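You operate a simulated robot arm through the tools that you are given. There is no shell and no other tool. Be economical: measure what you need, move in short steps, check, and stop when the job is done.

Carry out the task below with a simulated robot arm. There is one attempt and no reset: what you move stays moved.

TASK
Clear the board, then brush oil on its middle.
Fine: put the purple bowl on the black counter; oil from the dish; stand the brush in the tool pot; board and pink bowl stay. A coat counts when it lies all over at full strength: go over it till it gets no stronger.

It is judged by the outcome, as a careful person would: the job done as asked, and still so three seconds after it is handed in. It fails if anything else is knocked over, pushed out of place, dropped, spilled or broken.

THE ROBOT
A 7-joint arm with a two-finger parallel gripper, fixed in place. Base frame: the origin is at the foot of the arm, x ahead of it, y to its left, z up. Lengths are in mm, angles in degrees, forces in N, time in s.
Its first joint turns from -66.0 to 66.0 degrees. Payload 2.4 kg.
Tool frame: the origin (TCP) lies between the finger pads and is the grasp point; the fingertips stand 30 mm ahead of it; z points along the fingers, y is the line along which they close. The gripper opens to 94 mm. The fingers are 28 mm wide and 10 mm thick; the gripper's body (50 by 96 mm) begins 55 mm behind the TCP.
Orientation is that of the tool frame in the base frame, as a unit quaternion [w, x, y, z]. With the fingers straight down and closing along the base's y, the tool's x points along the base's -x, its y along +y and its z along -z.

THE INTERFACE
- The arm moves only by the tool step_arm. Its argument "moves" is a list of rows, each a list of 7 numbers: the opening in per cent of the stroke, from 0 (shut) to 100 (fully open), then the shift along the tool's x, y, z in units of 30 mm (1.0 is 30 mm), then the turn, a rotation vector about the tool's x, y, z in units of 4 degrees (1.0 is 4 degrees). In form: [[grip, x, y, z, ax, ay, az], ...]. A call has 1 to 10 rows; each row shifts and turns the commanded pose from where the row before left it, along the tool's axes as they then stand. A call with a number of a shift or a turn outside -1 to 1 is refused whole. Rows are played at 5 a second. More than 50 mm and 8.6 degrees between two rows, or a gripper value outside its range, and nothing of the call is played. Where a pose cannot be reached the arm comes as near as it can. A force on the tool above 70 N (or 10 N above the force at the start of the call, whichever is more), or a blocked arm, ends the call early, and 0.2 s more pass. The fingers move at their own pace (about 153 mm/s each) and stop on an object; they squeeze with about 40 N. The grip force told is the motor's: it shows also when the fingers shut on nothing. Time passes only in rows, and 0.2 s behind the last, so rows that do not move let the fingers close. It gives the time, the measured TCP pose, the force on the tool (base axes), the opening and the grip force at its end, in the units of the frame above (readings bear some noise), with the torque about the TCP (base axes, N m) and any sound that the robot's microphone picked up.
- Cameras (640 x 400 px; columns grow to the right, rows downward): "scene" is fixed at [58.1, 502.7, 1437.5]; the picture's right is [-0.44, -0.90, 0.00], its down [-0.56, 0.27, -0.78] and it looks along [0.70, -0.34, -0.63] (base axes); focal length 262 px, centre (320, 200). "wrist" rides on the gripper at [76, 14, -102] in the tool frame; the picture's right is [-0.18, 0.98, 0.00], its down [-0.75, -0.14, -0.64] and it looks along [-0.63, -0.12, 0.77] (tool axes); focal length 243 px, centre (320, 200). There is no depth. A picture from a camera that has moved, and an enlarged one, comes with that camera's place and axes in the base frame and with its lens.
- get_image(camera): a new picture of that camera. No time passes.
- inspect(camera, box): a new picture of the part [left, top, right, bottom] of that camera's present view, enlarged. No time passes.
- finish_job(): hands the job in; it is judged then, once.

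Work in short steps. Places have to be worked out from the pictures, the camera data and where the tool is seen: move nearer, look again, correct. Check each grasp and each placing, and mend what went wrong. You have 120 turns and 84 pictures in all, those below and enlarged ones among them. Open the gripper and draw the arm clear of the work before you hand the job in, unless the task says otherwise; then end with one line.

The tools are called after ">>>" by a JSON object that holds its "op" and its "data". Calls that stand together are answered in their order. step_arm: Moves the arm, as the interface text tells. Its arguments: {"type":"object","properties":{"moves":{"type":"array","items":{"type":"array","items":{"type":"number"}}}},"required":["moves"]} The other tools are called the same way: get_image (camera) takes a picture; inspect (camera, box) takes an enlarged picture of a part of a camera's view; finish_job () hands the job in.

At the start:

```text
clock: 0.0
tool_pos: [469.4, 62.9, 1253.9]
orientation: [-0.001, 0.0, 1.0, -0.001]
contact_force: [0.4, 0.0, -0.3]
wrist_torque: [-0.02, 0.01, -0.05]
finger_gap: 94.1
grasp_force: 0.1
```

scene: 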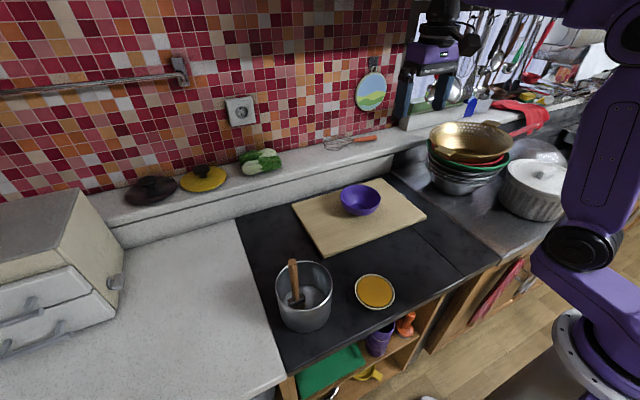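
wrist: 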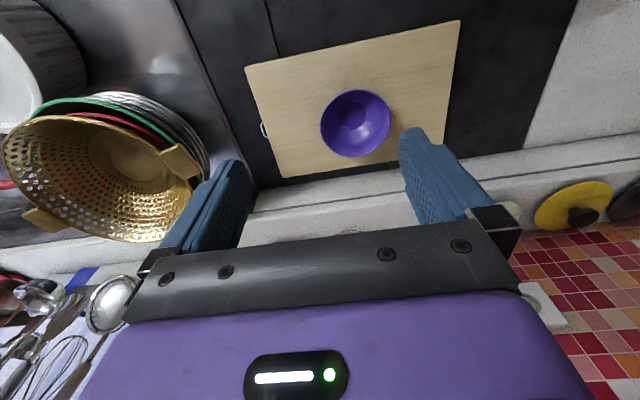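

The purple bowl is on the board, the dish and the brush pot are nearer the arm. I'll look closer before moving.

>>> {"op": "inspect", "data": {"camera": "scene", "box": [230, 160, 450, 340]}}

>>> {"op": "inspect", "data": {"camera": "scene", "box": [260, 300, 440, 400]}}

```text
2.22 times, centred on (340, 250) of scene
camera zoom: at [58.1, 502.7, 1437.5], right [-0.44, -0.9, 0.0], down [-0.56, 0.27, -0.78], along [0.7, -0.34, -0.63], focal length 583 px, centre (276, 89)
```

zoom: 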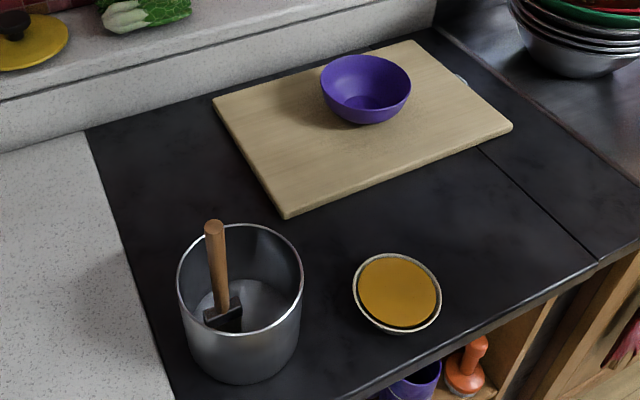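

```text
3.56 times, centred on (350, 350) of scene
camera zoom: at [58.1, 502.7, 1437.5], right [-0.44, -0.9, 0.0], down [-0.56, 0.27, -0.78], along [0.7, -0.34, -0.63], focal length 933 px, centre (213, -333)
```

zoom: 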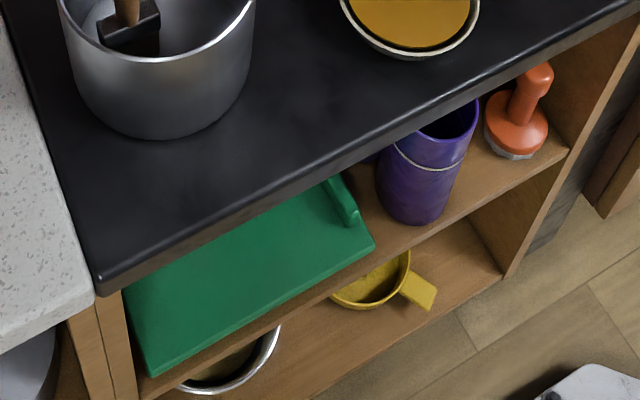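

I judge the counter to be near z≈880, the board x 460–678, y −57–300, and the bowl near (583,107), about 125 mm wide. I'll come lower and look with the wrist camera.

>>> {"op": "step_arm", "data": {"moves": [[100, -0.2, 0.3, 0.9, 0, 0, 0], [100, -0.2, 0.3, 0.9, 0, 0, 0], [100, -0.2, 0.3, 0.9, 0, 0, 0], [100, -0.2, 0.3, 0.9, 0, 0, 0], [100, -0.2, 0.3, 0.9, 0, 0, 0]]}}

>>> {"op": "get_image", "data": {"camera": "wrist"}}

>>> {"op": "get_image", "data": {"camera": "scene"}}

```text
clock: 1.2
tool_pos: [500.0, 107.5, 1120.0]
orientation: [0.0, -0.001, 1.0, 0.0]
contact_force: [0.1, -0.1, 0.5]
wrist_torque: [0.03, -0.02, 0.01]
finger_gap: 94.0
grasp_force: 0.1
```

```text
79 pictures are left
camera wrist: at [422.8, 123.3, 1221.1], right [0.18, 0.98, 0.0], down [0.75, -0.14, 0.64], along [0.63, -0.12, -0.77], focal length 243 px, centre (320, 200)
```

wrist: 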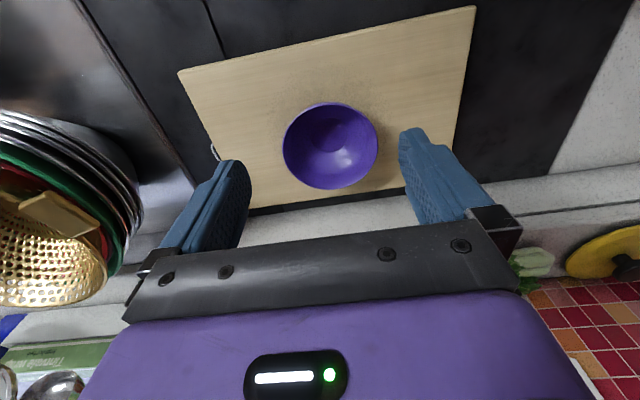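

```text
78 pictures are left
```

scene: 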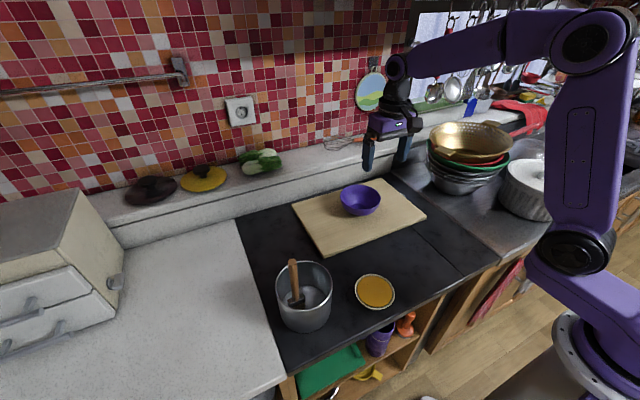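

Rim centre is near (581,108,~920), radius ~65. I'll go above the +y rim with the gripper half open and look again.

>>> {"op": "step_arm", "data": {"moves": [[55, -0.54, 0.43, 0.8, 0, 0, 0], [55, -0.54, 0.43, 0.8, 0, 0, 0], [55, -0.54, 0.43, 0.8, 0, 0, 0], [55, -0.54, 0.43, 0.8, 0, 0, 0], [55, -0.54, 0.43, 0.8, 0, 0, 0]]}}

>>> {"op": "get_image", "data": {"camera": "wrist"}}

>>> {"op": "inspect", "data": {"camera": "scene", "box": [280, 120, 440, 260]}}

```text
clock: 2.4
tool_pos: [580.1, 170.9, 1000.0]
orientation: [0.0, 0.001, 1.0, -0.001]
contact_force: [0.4, 0.1, 0.0]
wrist_torque: [-0.01, 0.02, 0.0]
finger_gap: 51.7
grasp_force: 0.1
```

```text
77 pictures are left
camera wrist: at [503.5, 186.7, 1102.2], right [0.19, 0.98, 0.0], down [0.75, -0.14, 0.64], along [0.63, -0.12, -0.77], focal length 243 px, centre (320, 200)
```

wrist: 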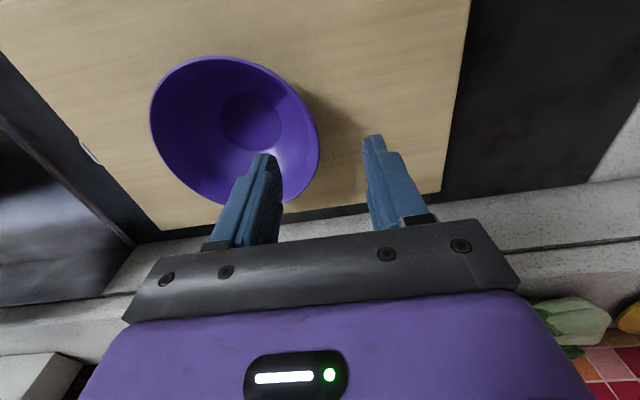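

```text
2.86 times, centred on (360, 190) of scene
camera zoom: at [58.1, 502.7, 1437.5], right [-0.44, -0.9, 0.0], down [-0.56, 0.27, -0.78], along [0.7, -0.34, -0.63], focal length 750 px, centre (206, 229)
```

zoom: 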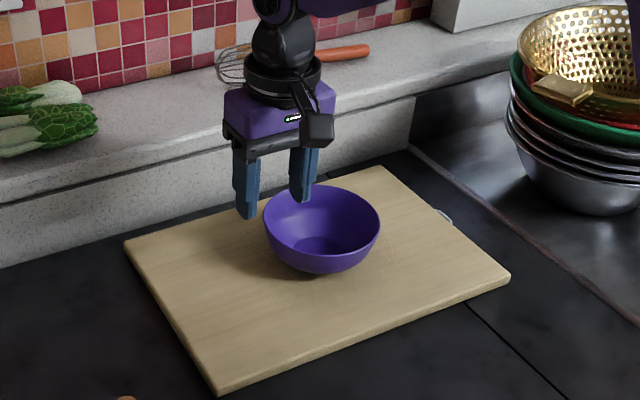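

Combining views puts the rim at about z 940, centre (566,114), radius ~60. Shift to (567,173) and descend until the tips are just at rim level.

>>> {"op": "step_arm", "data": {"moves": [[55, 0.45, 0.1, 0.3, 0, 0, 0], [55, 0, 0, 0.5, 0, 0, 0], [55, 0, 0, 0.5, 0, 0, 0]]}}

>>> {"op": "get_image", "data": {"camera": "wrist"}}

>>> {"op": "inspect", "data": {"camera": "scene", "box": [310, 140, 420, 230]}}

```text
clock: 3.2
tool_pos: [566.9, 173.7, 959.9]
orientation: [0.0, 0.0, 1.0, 0.0]
contact_force: [0.1, 0.2, 0.4]
wrist_torque: [0.02, 0.02, -0.03]
finger_gap: 51.8
grasp_force: 0.0
```

```text
75 pictures are left
camera wrist: at [490.2, 189.4, 1062.1], right [0.18, 0.98, 0.0], down [0.75, -0.14, 0.64], along [0.63, -0.12, -0.77], focal length 243 px, centre (320, 200)
```

wrist: 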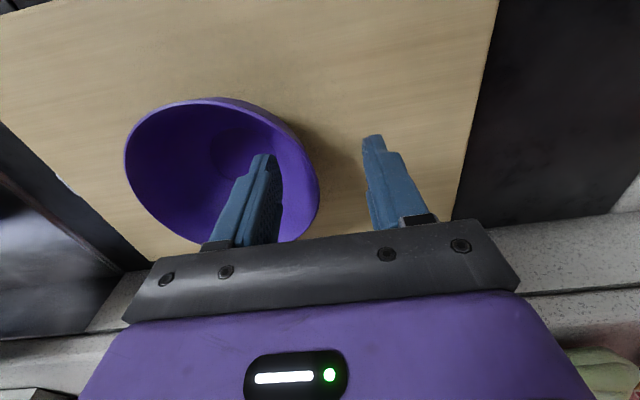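

```text
4.44 times, centred on (365, 185) of scene
camera zoom: at [58.1, 502.7, 1437.5], right [-0.44, -0.9, 0.0], down [-0.56, 0.27, -0.78], along [0.7, -0.34, -0.63], focal length 1166 px, centre (120, 267)
```

zoom: 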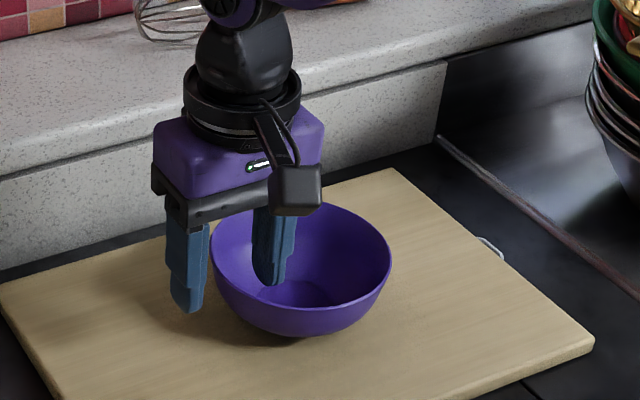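

Rim edge sits centred between the fingers. Descend ~16 mm and close.

>>> {"op": "step_arm", "data": {"moves": [[55, 0.1, 0.05, 0.27, 0, 0, 0], [55, 0, 0, 0.27, 0, 0, 0], [0, 0, 0, 0, 0, 0, 0], [0, 0, 0, 0, 0, 0, 0], [0, 0, 0, 0, 0, 0, 0]]}}

>>> {"op": "inspect", "data": {"camera": "scene", "box": [310, 140, 420, 230]}}

```text
clock: 4.4
tool_pos: [564.5, 176.5, 945.0]
orientation: [0.002, 0.0, 1.0, 0.0]
contact_force: [2.4, -1.6, 8.5]
wrist_torque: [-0.83, 0.2, 0.26]
finger_gap: 8.2
grasp_force: 40.0
```

```text
4.44 times, centred on (365, 185) of scene
camera zoom: at [58.0, 502.6, 1437.5], right [-0.44, -0.9, 0.0], down [-0.56, 0.27, -0.78], along [0.7, -0.34, -0.63], focal length 1166 px, centre (120, 267)
```

zoom: 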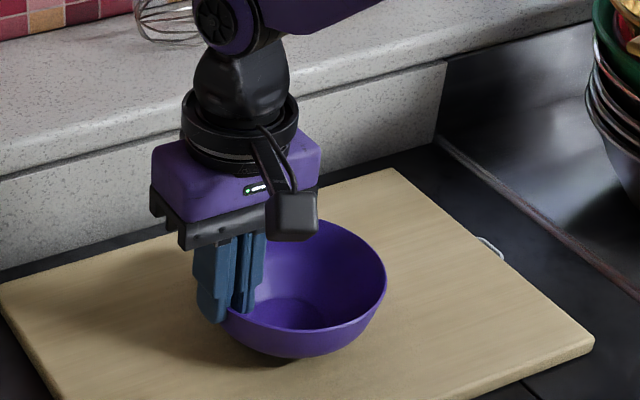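

Gripped on the rim (gap 8). Lift gently.

>>> {"op": "step_arm", "data": {"moves": [[0, 0, 0, -0.3, 0, 0, 0], [0, 0, 0, -0.5, 0, 0, 0], [0, 0, 0, -0.8, 0, 0, 0], [0, 0, 0, -0.8, 0, 0, 0], [0, 0, 0, -0.8, 0, 0, 0]]}}

>>> {"op": "get_image", "data": {"camera": "scene"}}

>>> {"op": "get_image", "data": {"camera": "wrist"}}

```text
clock: 5.6
tool_pos: [563.8, 175.9, 1041.5]
orientation: [0.001, 0.0, 1.0, 0.001]
contact_force: [0.7, 0.9, -0.4]
wrist_torque: [0.02, -0.02, 0.02]
finger_gap: 2.3
grasp_force: 36.5
```

```text
72 pictures are left
```

scene: 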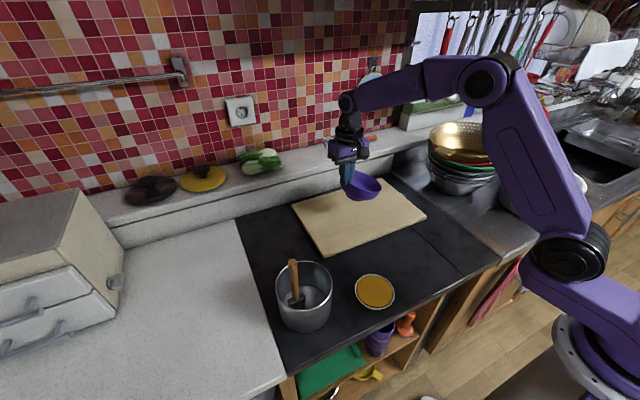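

```text
71 pictures are left
camera wrist: at [487.0, 190.9, 1144.0], right [0.18, 0.98, 0.0], down [0.75, -0.14, 0.64], along [0.63, -0.12, -0.77], focal length 243 px, centre (320, 200)
```

wrist: 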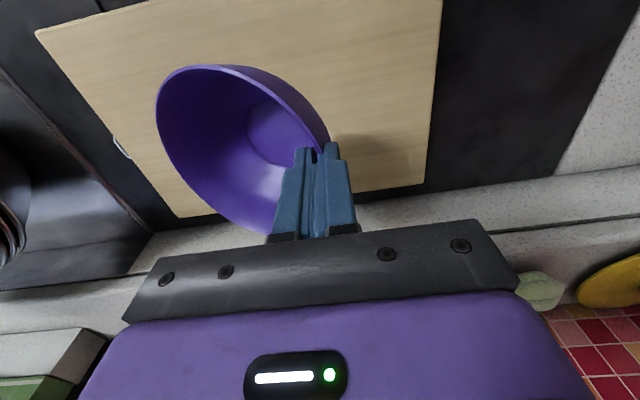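

The bowl is held clear of the board. Carry it over to the free counter in front of the board, around (367,76).

>>> {"op": "step_arm", "data": {"moves": [[0, 0.4, -0.1, 0, 0, 0, 0], [0, 0.85, -0.15, 0, 0, 0, 0], [0, 0.9, -0.15, 0, 0, 0, 0], [0, 0.9, -0.15, 0, 0, 0, 0], [0, 0.9, -0.15, 0, 0, 0, 0], [0, 0.9, -0.15, 0, 0, 0, 0], [0, 0.85, -0.15, 0, 0, 0, 0], [0, 0.5, -0.1, 0, 0, 0, 0], [0, 0.3, -0.05, 0, 0, 0, 0]]}}

>>> {"op": "get_image", "data": {"camera": "scene"}}

>>> {"op": "get_image", "data": {"camera": "wrist"}}

```text
clock: 7.6
tool_pos: [366.6, 141.3, 1040.3]
orientation: [-0.001, 0.0, 1.0, 0.0]
contact_force: [-0.3, 0.1, -1.0]
wrist_torque: [0.05, 0.01, 0.01]
finger_gap: 2.0
grasp_force: 37.0
```

```text
70 pictures are left
```

scene: 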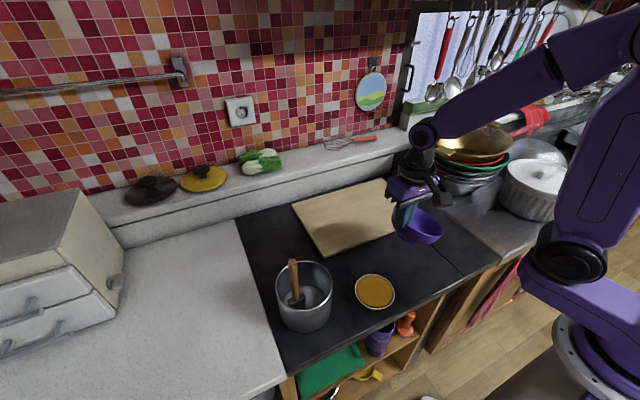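

```text
69 pictures are left
camera wrist: at [290.7, 156.9, 1142.1], right [0.18, 0.98, 0.0], down [0.75, -0.14, 0.64], along [0.63, -0.12, -0.77], focal length 243 px, centre (320, 200)
```

wrist: 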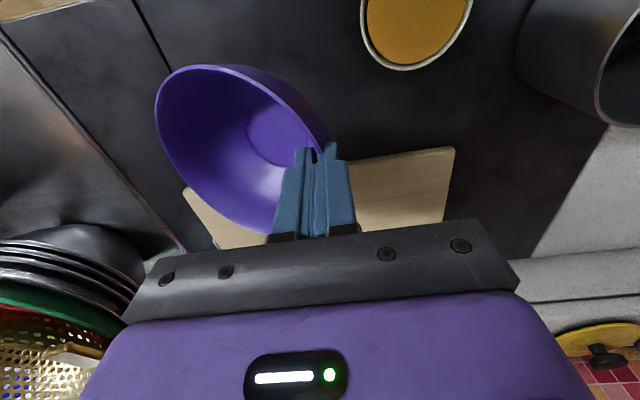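

>>> {"op": "inspect", "data": {"camera": "scene", "box": [360, 160, 480, 270]}}

```text
3.64 times, centred on (420, 215) of scene
camera zoom: at [58.1, 502.7, 1437.5], right [-0.44, -0.9, 0.0], down [-0.56, 0.27, -0.78], along [0.7, -0.34, -0.63], focal length 954 px, centre (-44, 146)
```

zoom: 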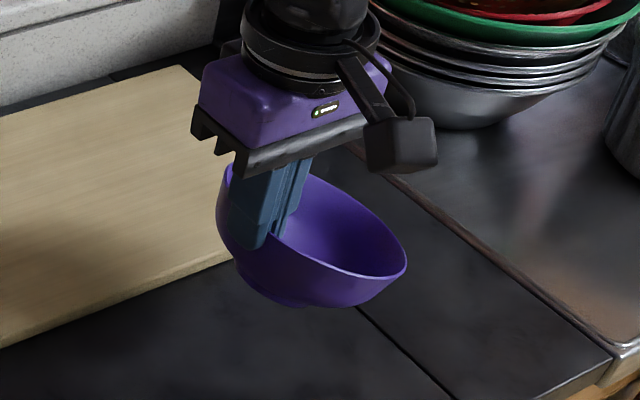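

The bowl hangs tilted, −y side low by ~20°. I'll roll the tool +20° about its x to level it.

>>> {"op": "step_arm", "data": {"moves": [[0, 0, 0, 0, 1, 0, 0], [0, 0, 0, 0, 1, 0, 0], [0, 0, 0, 0, 1, 0, 0], [0, 0, 0, 0, 1, 0, 0], [0, 0, 0, 0, 1, 0, 0]]}}

>>> {"op": "inspect", "data": {"camera": "scene", "box": [360, 160, 480, 270]}}

```text
clock: 8.8
tool_pos: [369.3, 142.3, 1039.7]
orientation: [0.0, 0.0, 0.985, -0.175]
contact_force: [-0.1, 0.5, -0.8]
wrist_torque: [0.07, 0.01, 0.01]
finger_gap: 2.2
grasp_force: 36.7
```

```text
3.64 times, centred on (420, 215) of scene
camera zoom: at [58.1, 502.7, 1437.5], right [-0.44, -0.9, 0.0], down [-0.56, 0.27, -0.78], along [0.7, -0.34, -0.63], focal length 954 px, centre (-44, 146)
```

zoom: 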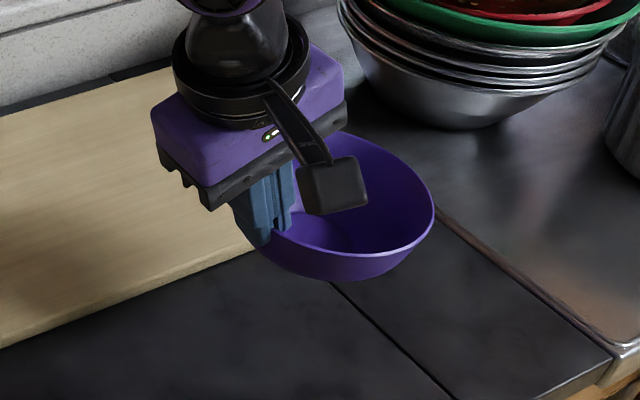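

Looks level. Lower 80 mm straight down, then in small steps.

>>> {"op": "step_arm", "data": {"moves": [[0, 0, 0.26, 0.7, 0, 0, 0], [0, 0, 0.26, 0.7, 0, 0, 0], [0, 0, 0.2, 0.56, 0, 0, 0], [0, 0, 0.17, 0.47, 0, 0, 0]]}}

>>> {"op": "inspect", "data": {"camera": "scene", "box": [360, 180, 480, 290]}}

```text
clock: 9.8
tool_pos: [367.8, 141.6, 962.3]
orientation: [0.001, 0.0, 0.985, -0.174]
contact_force: [-0.3, 0.2, -1.5]
wrist_torque: [0.08, 0.03, 0.01]
finger_gap: 1.8
grasp_force: 37.0
```

```text
3.64 times, centred on (420, 235) of scene
camera zoom: at [58.1, 502.7, 1437.5], right [-0.44, -0.9, 0.0], down [-0.56, 0.27, -0.78], along [0.7, -0.34, -0.63], focal length 954 px, centre (-44, 73)
```

zoom: 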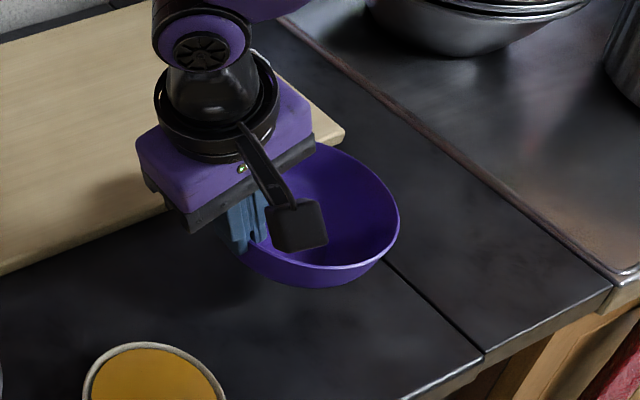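

>>> {"op": "step_arm", "data": {"moves": [[0, 0, 0.057, 0.157, 0, 0, 0], [0, 0, 0.057, 0.157, 0, 0, 0], [0, 0, 0.057, 0.157, 0, 0, 0], [0, 0, 0.04, 0.11, 0, 0, 0]]}}

>>> {"op": "inspect", "data": {"camera": "scene", "box": [380, 200, 450, 280]}}

```text
clock: 10.8
tool_pos: [369.5, 142.2, 943.3]
orientation: [0.0, 0.0, 0.985, -0.174]
contact_force: [0.2, 0.6, -1.2]
wrist_torque: [0.08, 0.0, 0.0]
finger_gap: 1.9
grasp_force: 36.9
```

```text
5.00 times, centred on (415, 240) of scene
camera zoom: at [58.1, 502.7, 1437.5], right [-0.44, -0.9, 0.0], down [-0.56, 0.27, -0.78], along [0.7, -0.34, -0.63], focal length 1312 px, centre (-155, 0)
```

zoom: 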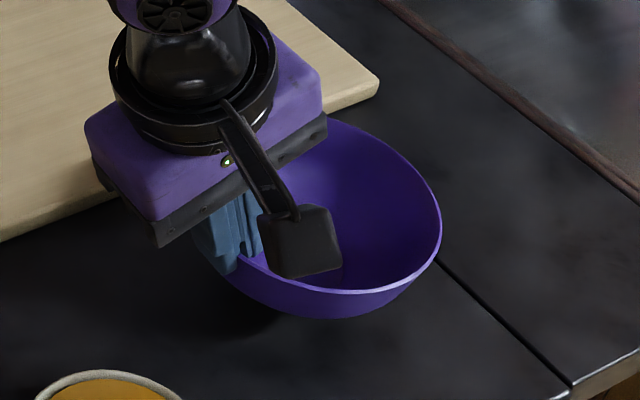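

The rim now looks ~8° over-rotated; roll back 8° and continue down in small steps.

>>> {"op": "step_arm", "data": {"moves": [[0, 0, 0, 0, -1, 0, 0], [0, 0, 0, 0, -1, 0, 0], [0, 0, 0.028, 0.13, 0, 0, 0], [0, 0, 0.028, 0.13, 0, 0, 0]]}}

>>> {"op": "inspect", "data": {"camera": "scene", "box": [380, 200, 450, 280]}}

```text
clock: 11.8
tool_pos: [370.1, 142.9, 936.2]
orientation: [0.001, 0.0, 0.995, -0.103]
contact_force: [0.0, 5.1, 9.7]
wrist_torque: [-0.62, -0.01, 0.07]
finger_gap: 2.7
grasp_force: 37.3
```

```text
5.00 times, centred on (415, 240) of scene
camera zoom: at [58.0, 502.8, 1437.5], right [-0.44, -0.9, 0.0], down [-0.56, 0.27, -0.78], along [0.7, -0.34, -0.63], focal length 1312 px, centre (-155, 0)
```

zoom: 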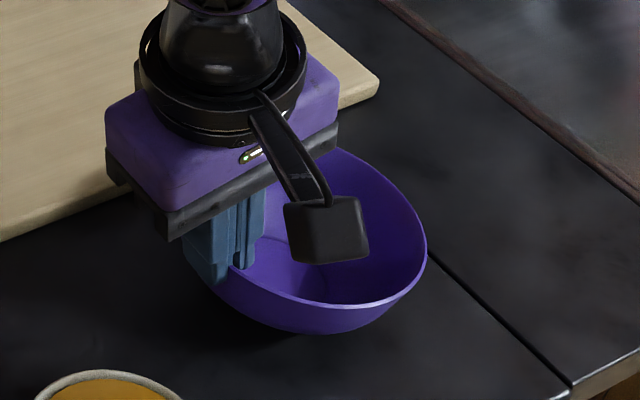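

Contact has begun (≈10 N). Two more small millimetre steps, then open gently.

>>> {"op": "step_arm", "data": {"moves": [[0, 0, 0.015, 0.06, 0, 0, 0], [10, 0, 0, 0, 0, 0, 0], [25, 0, 0, 0, 0, 0, 0], [40, 0, 0, 0, 0, 0, 0]]}}

>>> {"op": "inspect", "data": {"camera": "scene", "box": [380, 200, 450, 280]}}

>>> {"op": "get_image", "data": {"camera": "wrist"}}

```text
clock: 12.8
tool_pos: [368.9, 141.6, 935.7]
orientation: [-0.001, 0.0, 0.994, -0.105]
contact_force: [-0.6, -0.5, -0.2]
wrist_torque: [0.0, 0.0, -0.05]
finger_gap: 37.4
grasp_force: 0.1
```

```text
5.00 times, centred on (415, 240) of scene
camera zoom: at [58.1, 502.7, 1437.5], right [-0.44, -0.9, 0.0], down [-0.56, 0.27, -0.78], along [0.7, -0.34, -0.63], focal length 1312 px, centre (-155, 0)
```

zoom: 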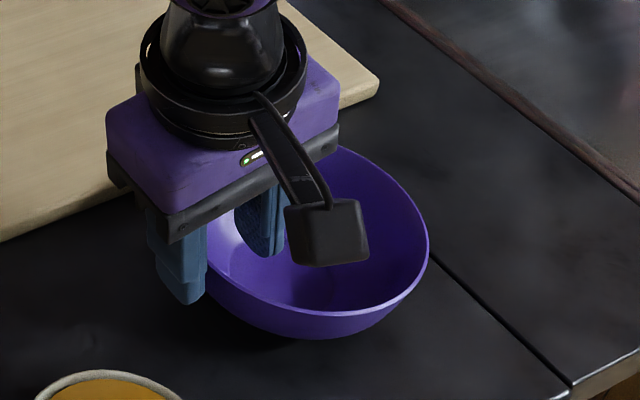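

```text
62 pictures are left
camera wrist: at [292.5, 178.3, 1032.4], right [0.18, 0.96, -0.2], down [0.75, 0.0, 0.66], along [0.63, -0.28, -0.73], focal length 243 px, centre (320, 200)
```

wrist: 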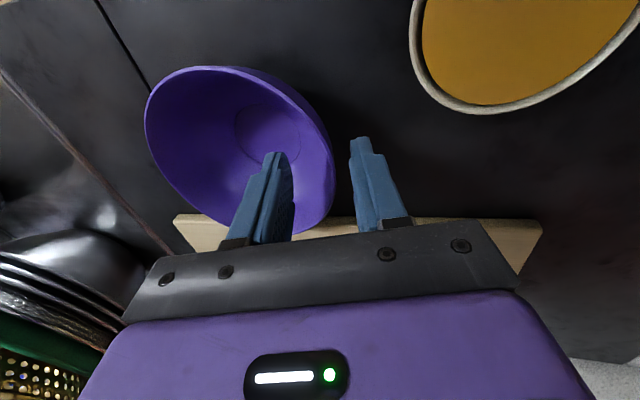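

Released and standing. Withdraw along the tool axis, restore vertical, and head towards the pot to view it.

>>> {"op": "step_arm", "data": {"moves": [[40, 0, 0, -0.6, 0, 0, 0], [40, 0, 0, -0.9, 0, 0, 0], [40, 0, 0, -0.9, 0, 0, 0], [60, 0, 0, -0.9, -1, 0, 0], [60, 0, 0, -0.9, -1, 0, 0], [60, 0, 0, -0.9, -1, 0, 0], [60, 0.4, 0.9, -0.9, 0, 0, 0], [60, 0.4, 0.9, -0.9, 0, 0, 0], [60, 0.4, 0.9, -0.4, 0, 0, 0], [60, 0.4, 0.9, 0, 0, 0, 0]]}}

>>> {"op": "get_image", "data": {"camera": "scene"}}

>>> {"op": "get_image", "data": {"camera": "wrist"}}

```text
clock: 15.0
tool_pos: [320.6, 277.8, 1150.9]
orientation: [0.001, 0.0, 1.0, 0.0]
contact_force: [0.8, 0.0, 0.0]
wrist_torque: [-0.01, 0.02, -0.02]
finger_gap: 56.5
grasp_force: 0.1
```

```text
61 pictures are left
```

scene: 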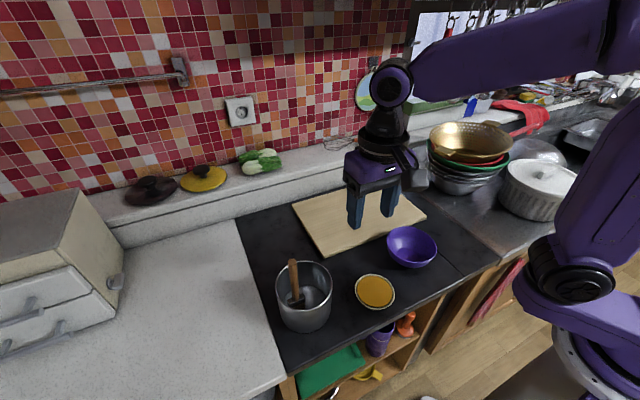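

```text
60 pictures are left
camera wrist: at [244.4, 291.9, 1253.0], right [0.18, 0.98, 0.0], down [0.75, -0.14, 0.64], along [0.63, -0.12, -0.77], focal length 243 px, centre (320, 200)
```

wrist: 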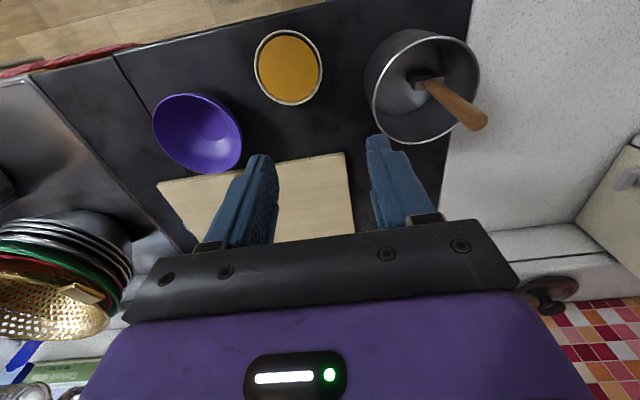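

The brush stands upright in the pot: handle top about (356,415,1043), head about z 897; pot rim about z 960. I'll move over the handle and look.

>>> {"op": "step_arm", "data": {"moves": [[60, -0.23, 0.91, 0.1, 0, 0, 0], [60, -0.23, 0.91, 0.2, 0, 0, 0], [60, -0.23, 0.91, 0.3, 0, 0, 0], [60, -0.23, 0.91, 0.4, 0, 0, 0], [60, -0.23, 0.91, 0.4, 0, 0, 0]]}}

>>> {"op": "get_image", "data": {"camera": "wrist"}}

>>> {"op": "inspect", "data": {"camera": "scene", "box": [240, 190, 400, 340]}}

```text
clock: 16.2
tool_pos: [356.3, 413.9, 1108.0]
orientation: [-0.001, 0.001, 1.0, -0.001]
contact_force: [0.5, 0.2, -0.5]
wrist_torque: [0.01, -0.02, -0.02]
finger_gap: 56.2
grasp_force: 0.0
```

```text
59 pictures are left
camera wrist: at [279.0, 428.3, 1211.0], right [0.18, 0.98, 0.0], down [0.75, -0.14, 0.64], along [0.63, -0.12, -0.77], focal length 243 px, centre (320, 200)
```

wrist: 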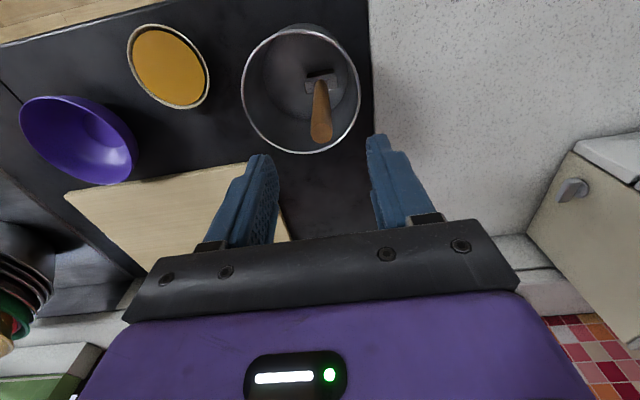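

```text
2.67 times, centred on (320, 265) of scene
camera zoom: at [58.1, 502.7, 1437.5], right [-0.44, -0.9, 0.0], down [-0.56, 0.27, -0.78], along [0.7, -0.34, -0.63], focal length 700 px, centre (320, 27)
```

zoom: 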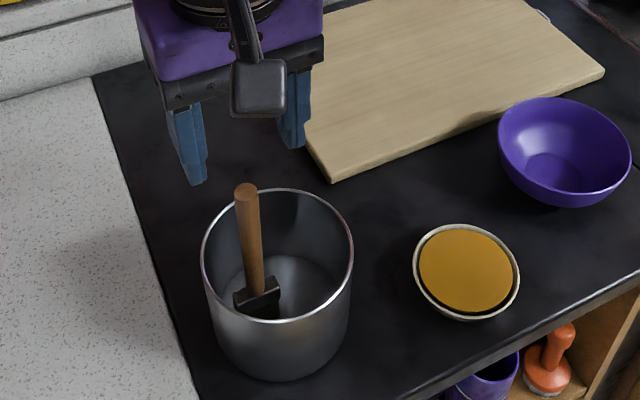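

Handle top confirmed at (357,414.5). Descend to z≈1014 and close.

>>> {"op": "step_arm", "data": {"moves": [[60, -0.02, 0.02, 0.7, 0, 0, 0], [60, 0, 0, 0.8, 0, 0, 0], [60, 0, 0, 0.8, 0, 0, 0], [60, 0, 0, 0.8, 0, 0, 0], [0, 0, 0, 0, 0, 0, 0], [0, 0, 0, 0, 0, 0, 0], [0, 0, 0, 0, 0, 0, 0]]}}

>>> {"op": "inspect", "data": {"camera": "scene", "box": [240, 190, 400, 340]}}

>>> {"op": "get_image", "data": {"camera": "wrist"}}

```text
clock: 17.8
tool_pos: [356.0, 412.1, 1014.1]
orientation: [0.0, 0.0, 1.0, 0.0]
contact_force: [0.2, 1.2, 0.5]
wrist_torque: [0.01, -0.04, 0.01]
finger_gap: 17.8
grasp_force: 40.1
```

```text
2.67 times, centred on (320, 265) of scene
camera zoom: at [58.1, 502.7, 1437.5], right [-0.44, -0.9, 0.0], down [-0.56, 0.27, -0.78], along [0.7, -0.34, -0.63], focal length 700 px, centre (320, 27)
```

zoom: 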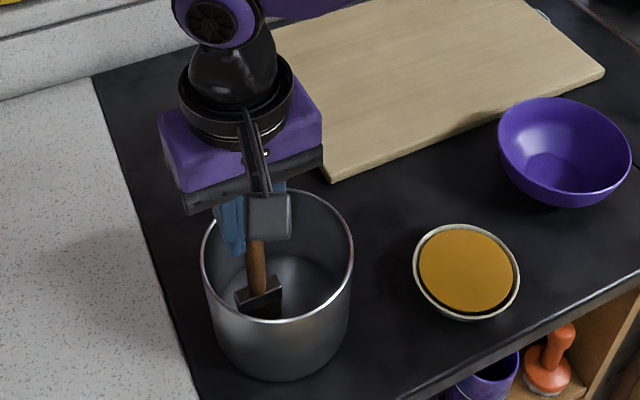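

```text
56 pictures are left
camera wrist: at [280.1, 428.1, 1117.2], right [0.18, 0.98, 0.0], down [0.75, -0.14, 0.64], along [0.63, -0.12, -0.77], focal length 243 px, centre (320, 200)
```

wrist: 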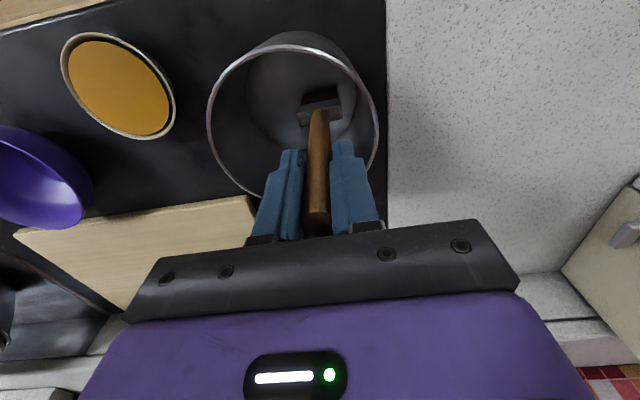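

Handle gripped (gap 17.8). Lift straight up out of the pot.

>>> {"op": "step_arm", "data": {"moves": [[0, 0, 0, -0.4, 0, 0, 0], [0, 0, 0, -0.8, 0, 0, 0], [0, 0, 0, -0.9, 0, 0, 0], [0, 0, 0, -0.9, 0, 0, 0], [0, 0, 0, -0.9, 0, 0, 0], [0, 0, 0, -0.5, 0, 0, 0]]}}

>>> {"op": "get_image", "data": {"camera": "scene"}}

>>> {"op": "get_image", "data": {"camera": "wrist"}}

```text
clock: 19.2
tool_pos: [357.3, 413.5, 1148.8]
orientation: [0.0, 0.001, 1.0, 0.0]
contact_force: [-0.2, 0.9, -0.3]
wrist_torque: [0.0, -0.01, 0.0]
finger_gap: 17.7
grasp_force: 39.9
```

```text
55 pictures are left
```

scene: 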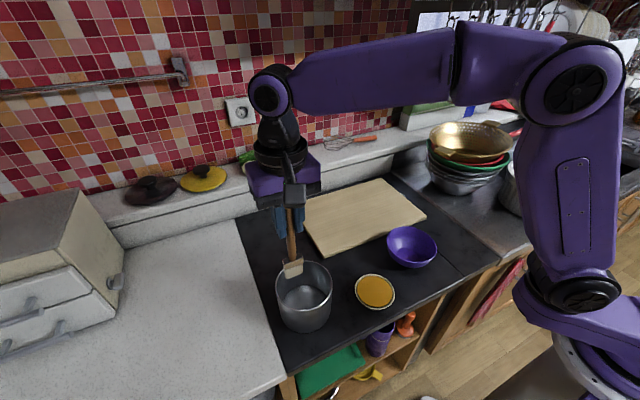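

```text
54 pictures are left
camera wrist: at [280.2, 428.2, 1251.7], right [0.18, 0.98, 0.0], down [0.75, -0.14, 0.64], along [0.63, -0.12, -0.77], focal length 243 px, centre (320, 200)
```

wrist: 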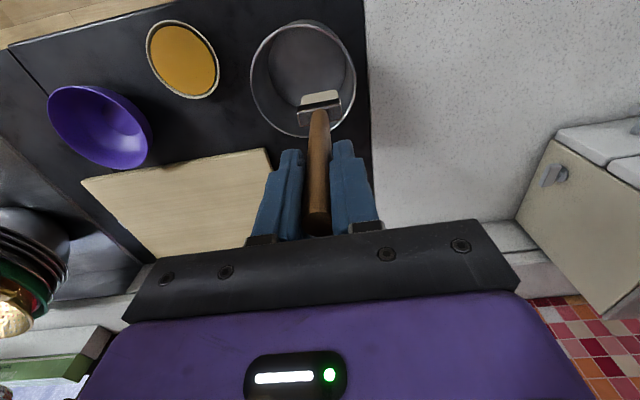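

Brush is out, bristles visible. Dish is near (310,238), oil ~z 885. Move over it at height.

>>> {"op": "step_arm", "data": {"moves": [[0, 0.22, -0.6, 0, 0, 0, 0], [0, 0.22, -0.9, 0, 0, 0, 0], [0, 0.22, -0.9, 0, 0, 0, 0], [0, 0.22, -0.9, 0, 0, 0, 0], [0, 0.22, -0.9, 0, 0, 0, 0], [0, 0.22, -0.9, 0, 0, 0, 0], [0, 0.24, -0.75, 0, 0, 0, 0], [0, 0, 0, 0.8, 0, 0, 0], [0, 0, 0, 0.8, 0, 0, 0]]}}

>>> {"op": "inspect", "data": {"camera": "scene", "box": [310, 200, 450, 330]}}

>>> {"op": "get_image", "data": {"camera": "wrist"}}

```text
clock: 21.2
tool_pos: [308.3, 238.3, 1100.0]
orientation: [0.0, 0.001, 1.0, 0.001]
contact_force: [-0.7, 0.8, -0.7]
wrist_torque: [0.02, 0.0, -0.01]
finger_gap: 18.0
grasp_force: 39.9
```

```text
3.08 times, centred on (380, 265) of scene
camera zoom: at [58.1, 502.7, 1437.5], right [-0.44, -0.9, 0.0], down [-0.56, 0.27, -0.78], along [0.7, -0.34, -0.63], focal length 808 px, centre (135, 0)
```

zoom: 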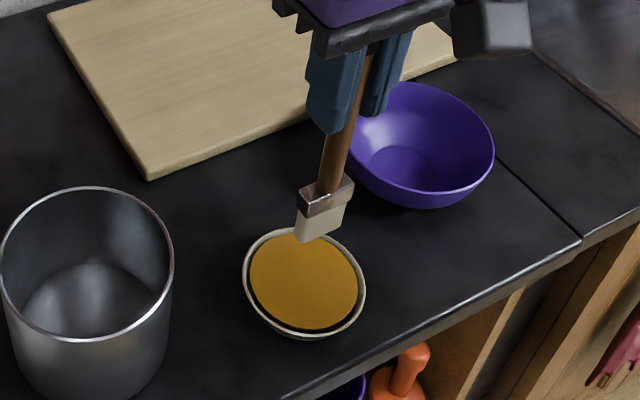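

```text
52 pictures are left
camera wrist: at [231.9, 253.3, 1202.9], right [0.18, 0.98, 0.0], down [0.75, -0.14, 0.64], along [0.63, -0.12, -0.77], focal length 243 px, centre (320, 200)
```

wrist: 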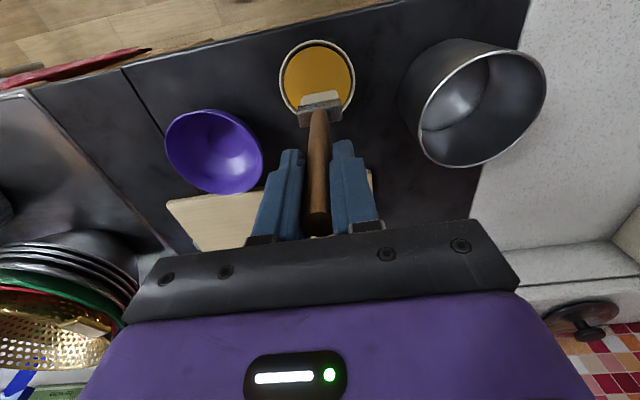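

Brush is centred over the dish; tip is ~142 mm under the TCP. Lower to just above the oil, then check.

>>> {"op": "step_arm", "data": {"moves": [[0, 0, 0, 0.8, 0, 0, 0], [0, 0, 0, 0.8, 0, 0, 0], [0, 0, 0, 0.5, 0, 0, 0], [0, 0, 0, 0.2, 0, 0, 0]]}}

>>> {"op": "inspect", "data": {"camera": "scene", "box": [330, 230, 420, 320]}}

```text
clock: 22.2
tool_pos: [309.5, 238.8, 1030.4]
orientation: [0.0, -0.001, 1.0, 0.0]
contact_force: [1.2, -0.3, -0.5]
wrist_torque: [0.01, 0.01, 0.01]
finger_gap: 17.8
grasp_force: 40.0
```

```text
4.44 times, centred on (375, 275) of scene
camera zoom: at [58.1, 502.7, 1437.5], right [-0.44, -0.9, 0.0], down [-0.56, 0.27, -0.78], along [0.7, -0.34, -0.63], focal length 1166 px, centre (76, -133)
```

zoom: 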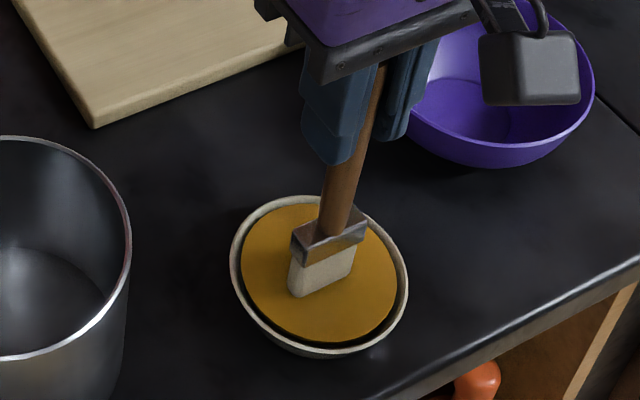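

>>> {"op": "step_arm", "data": {"moves": [[0, 0, 0, 0.12, 0, 0, 0], [0, 0, 0, 0.12, 0, 0, 0], [0, 0, 0, 0.1, 0, 0, 0]]}}

>>> {"op": "inspect", "data": {"camera": "scene", "box": [330, 230, 420, 320]}}

```text
clock: 23.0
tool_pos: [310.6, 239.3, 1022.9]
orientation: [0.003, 0.0, 1.0, 0.001]
contact_force: [2.6, -1.8, 39.6]
wrist_torque: [-0.3, -0.3, 0.0]
finger_gap: 17.9
grasp_force: 40.3
```

```text
4.44 times, centred on (375, 275) of scene
camera zoom: at [57.8, 502.3, 1437.6], right [-0.44, -0.9, 0.0], down [-0.56, 0.27, -0.78], along [0.7, -0.34, -0.63], focal length 1166 px, centre (76, -133)
```

zoom: 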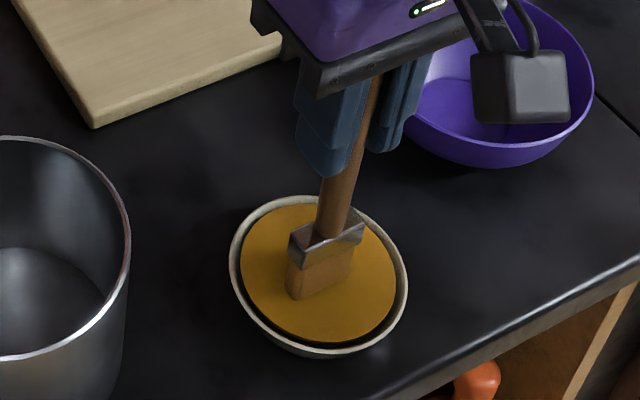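

The bristles took the oil (39 N contact at TCP 1023). Lift and carry over to the board's middle (≈569,121), staying high.

>>> {"op": "step_arm", "data": {"moves": [[0, 0, 0, -0.3, 0, 0, 0], [0, 0, 0, -0.8, 0, 0, 0], [0, 0, 0, -0.8, 0, 0, 0], [0, -0.5, -0.2, -0.6, 0, 0, 0], [0, -0.8, -0.36, 0, 0, 0, 0], [0, -0.9, -0.41, 0, 0, 0, 0], [0, -0.9, -0.41, 0, 0, 0, 0], [0, -0.9, -0.41, 0, 0, 0, 0], [0, -0.9, -0.41, 0, 0, 0, 0], [0, -0.9, -0.41, 0, 0, 0, 0]]}}

>>> {"op": "step_arm", "data": {"moves": [[0, -0.9, -0.41, 0, 0, 0, 0], [0, -0.9, -0.41, 0, 0, 0, 0], [0, -0.7, -0.4, 0, 0, 0, 0], [0, -0.3, -0.1, 0, 0, 0, 0]]}}

>>> {"op": "get_image", "data": {"camera": "wrist"}}

>>> {"op": "inspect", "data": {"camera": "scene", "box": [280, 120, 440, 260]}}

```text
clock: 25.2
tool_pos: [485.5, 158.0, 1095.7]
orientation: [0.0, 0.0, 1.0, 0.0]
contact_force: [0.1, 0.0, -0.2]
wrist_torque: [0.0, -0.01, -0.02]
finger_gap: 17.8
grasp_force: 39.7
```

```text
clock: 26.2
tool_pos: [567.1, 120.3, 1096.1]
orientation: [0.0, 0.0, 1.0, 0.0]
contact_force: [0.9, -0.2, 0.3]
wrist_torque: [-0.02, 0.0, 0.01]
finger_gap: 17.8
grasp_force: 40.1
```

```text
49 pictures are left
camera wrist: at [491.3, 134.7, 1198.6], right [0.18, 0.98, 0.0], down [0.75, -0.14, 0.64], along [0.63, -0.12, -0.77], focal length 243 px, centre (320, 200)
```

wrist: 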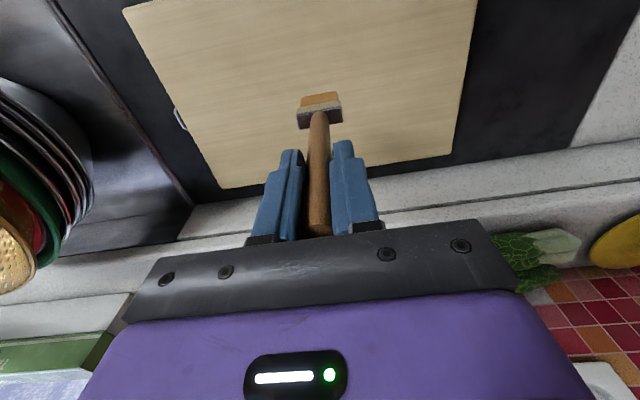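

```text
2.86 times, centred on (360, 190) of scene
camera zoom: at [58.1, 502.7, 1437.5], right [-0.44, -0.9, 0.0], down [-0.56, 0.27, -0.78], along [0.7, -0.34, -0.63], focal length 750 px, centre (206, 229)
```

zoom: 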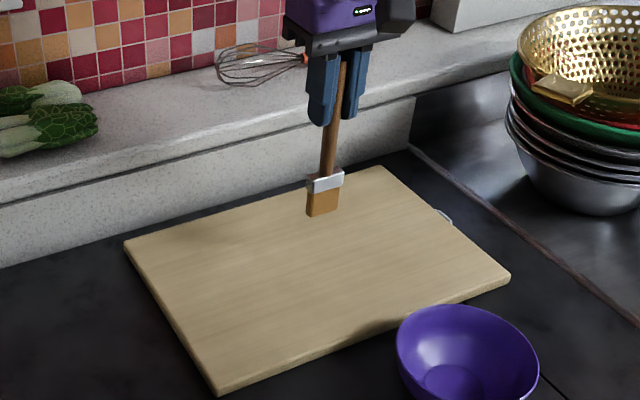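

Brush hangs over the board centre (≈566,121). Descend to light contact.

>>> {"op": "step_arm", "data": {"moves": [[0, 0, 0, 0.8, 0, 0, 0], [0, 0, 0, 0.6, 0, 0, 0], [0, 0, 0, 0.4, 0, 0, 0], [0, 0, 0, 0.1, 0, 0, 0]]}}

>>> {"op": "inspect", "data": {"camera": "scene", "box": [320, 160, 400, 230]}}

```text
clock: 27.2
tool_pos: [567.8, 119.9, 1039.4]
orientation: [0.0, 0.0, 1.0, 0.001]
contact_force: [-0.3, -0.5, 0.2]
wrist_torque: [-0.04, 0.02, 0.06]
finger_gap: 17.8
grasp_force: 40.4
```

```text
5.71 times, centred on (360, 195) of scene
camera zoom: at [58.1, 502.7, 1437.5], right [-0.44, -0.9, 0.0], down [-0.56, 0.27, -0.78], along [0.7, -0.34, -0.63], focal length 1500 px, centre (91, 229)
```

zoom: 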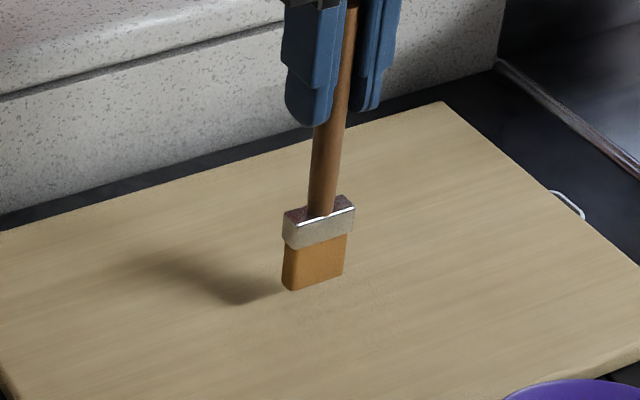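

>>> {"op": "step_arm", "data": {"moves": [[0, 0, 0, 0.1, 0, 0, 0], [0, 0, 0, 0.1, 0, 0, 0], [0, 0, 0, 0.05, 0, 0, 0]]}}

```text
clock: 28.0
tool_pos: [567.2, 119.9, 1031.7]
orientation: [0.0, 0.0, 1.0, 0.0]
contact_force: [-0.2, -0.5, -0.1]
wrist_torque: [0.0, -0.02, 0.03]
finger_gap: 17.7
grasp_force: 39.8
```

>>> {"op": "step_arm", "data": {"moves": [[0, 0, 0, 0.06, 0, 0, 0], [0, 0, 0, 0.06, 0, 0, 0]]}}

>>> {"op": "inspect", "data": {"camera": "scene", "box": [320, 160, 400, 230]}}

```text
clock: 28.6
tool_pos: [566.7, 120.6, 1027.6]
orientation: [0.0, 0.001, 1.0, 0.0]
contact_force: [0.8, -0.1, -0.5]
wrist_torque: [0.01, 0.0, 0.02]
finger_gap: 17.7
grasp_force: 40.2
```

```text
5.71 times, centred on (360, 195) of scene
camera zoom: at [58.1, 502.7, 1437.5], right [-0.44, -0.9, 0.0], down [-0.56, 0.27, -0.78], along [0.7, -0.34, -0.63], focal length 1500 px, centre (91, 229)
```

zoom: 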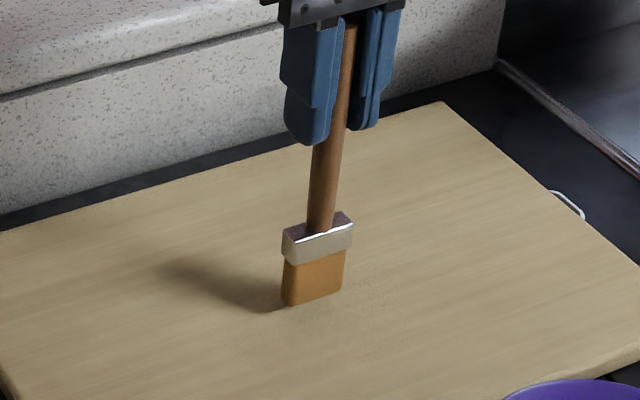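

>>> {"op": "step_arm", "data": {"moves": [[0, 0, 0, 0.06, 0, 0, 0], [0, 0, 0, 0.06, 0, 0, 0]]}}

```text
clock: 29.2
tool_pos: [567.4, 120.9, 1023.6]
orientation: [0.0, 0.0, 1.0, 0.0]
contact_force: [-0.1, 0.8, 0.2]
wrist_torque: [0.01, -0.01, -0.01]
finger_gap: 17.5
grasp_force: 39.7
```

>>> {"op": "step_arm", "data": {"moves": [[0, 0, 0, 0.05, 0, 0, 0], [0, 0, 0, 0.05, 0, 0, 0]]}}

```text
clock: 29.8
tool_pos: [566.2, 119.1, 1020.5]
orientation: [0.0, -0.001, 1.0, 0.0]
contact_force: [0.1, -0.5, -0.1]
wrist_torque: [0.01, -0.01, -0.03]
finger_gap: 17.7
grasp_force: 39.6
```

>>> {"op": "step_arm", "data": {"moves": [[0, 0, 0, 0.05, 0, 0, 0], [0, 0, 0, 0.05, 0, 0, 0]]}}

>>> {"op": "inspect", "data": {"camera": "scene", "box": [320, 160, 400, 230]}}

```text
clock: 30.4
tool_pos: [566.9, 120.6, 1017.7]
orientation: [0.0, -0.001, 1.0, 0.0]
contact_force: [-0.9, 0.1, 0.1]
wrist_torque: [0.0, 0.02, 0.04]
finger_gap: 17.7
grasp_force: 39.6
```

```text
5.71 times, centred on (360, 195) of scene
camera zoom: at [58.1, 502.7, 1437.5], right [-0.44, -0.9, 0.0], down [-0.56, 0.27, -0.78], along [0.7, -0.34, -0.63], focal length 1500 px, centre (91, 229)
```

zoom: 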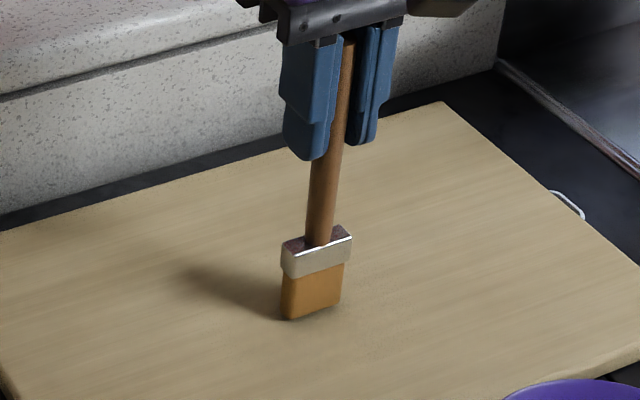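

>>> {"op": "step_arm", "data": {"moves": [[0, 0, 0, 0.05, 0, 0, 0], [0, 0, 0, 0.05, 0, 0, 0]]}}

>>> {"op": "step_arm", "data": {"moves": [[0, 0, 0, 0.05, 0, 0, 0]]}}

```text
clock: 31.0
tool_pos: [567.0, 120.4, 1015.3]
orientation: [0.0, -0.001, 1.0, 0.0]
contact_force: [-0.7, 0.7, 3.2]
wrist_torque: [0.01, 0.12, 0.0]
finger_gap: 17.9
grasp_force: 40.6
```

```text
clock: 31.4
tool_pos: [566.6, 120.0, 1016.5]
orientation: [0.001, 0.0, 1.0, 0.0]
contact_force: [-5.6, 0.1, 20.3]
wrist_torque: [-0.05, 0.75, 0.04]
finger_gap: 17.7
grasp_force: 39.9
```

Contact at TCP z≈1016 → board top ≈874, so recomputed board middle ≈ (580,115). Make a first light stroke along x and look.

>>> {"op": "step_arm", "data": {"moves": [[0, -0.3, -0.1, -0.03, 0, 0, 0], [0, -0.4, -0.07, 0, 0, 0, 0], [0, -0.4, 0, 0, 0, 0, 0], [0, -0.3, 0, 0, 0, 0, 0]]}}

>>> {"op": "inspect", "data": {"camera": "scene", "box": [320, 160, 400, 230]}}

```text
clock: 32.4
tool_pos: [609.2, 114.1, 1015.9]
orientation: [0.001, 0.001, 1.0, 0.0]
contact_force: [-4.4, 0.2, 12.0]
wrist_torque: [0.03, 0.66, -0.02]
finger_gap: 17.7
grasp_force: 40.1
```

```text
5.71 times, centred on (360, 195) of scene
camera zoom: at [57.7, 502.6, 1437.5], right [-0.44, -0.9, 0.0], down [-0.56, 0.27, -0.78], along [0.7, -0.34, -0.63], focal length 1500 px, centre (91, 229)
```

zoom: 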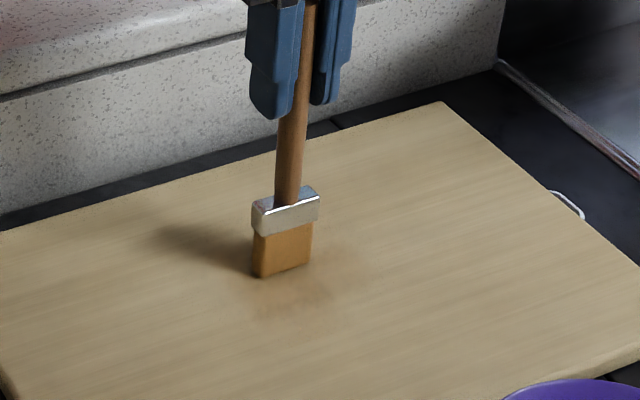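

A faint coat appears. Continue back and forth along x over 545–615.

>>> {"op": "step_arm", "data": {"moves": [[0, 0.55, 0, 0, 0, 0, 0], [0, 0.55, 0, 0, 0, 0, 0], [0, 0.55, 0, 0, 0, 0, 0], [0, 0.5, 0, 0, 0, 0, 0], [0, -0.55, 0, 0, 0, 0, 0], [0, -0.55, 0, 0, 0, 0, 0], [0, -0.55, 0, 0, 0, 0, 0], [0, -0.5, 0, 0, 0, 0, 0]]}}

>>> {"op": "inspect", "data": {"camera": "scene", "box": [320, 160, 400, 230]}}

```text
clock: 34.2
tool_pos: [609.8, 113.8, 1014.3]
orientation: [-0.001, -0.001, 1.0, 0.0]
contact_force: [-2.7, 1.0, 9.5]
wrist_torque: [0.08, 0.48, -0.01]
finger_gap: 17.8
grasp_force: 40.0
```

```text
5.71 times, centred on (360, 195) of scene
camera zoom: at [57.9, 502.7, 1437.5], right [-0.44, -0.9, 0.0], down [-0.56, 0.27, -0.78], along [0.7, -0.34, -0.63], focal length 1500 px, centre (91, 229)
```

zoom: 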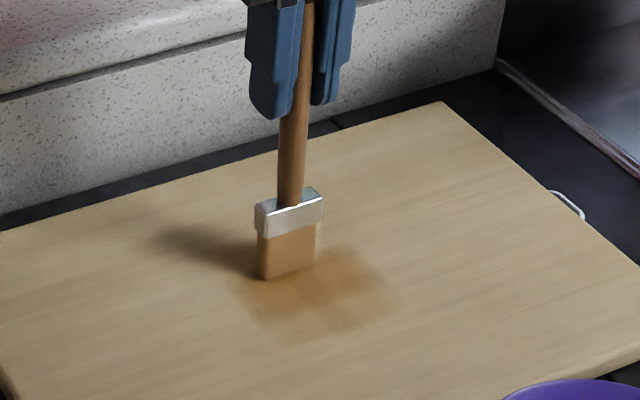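

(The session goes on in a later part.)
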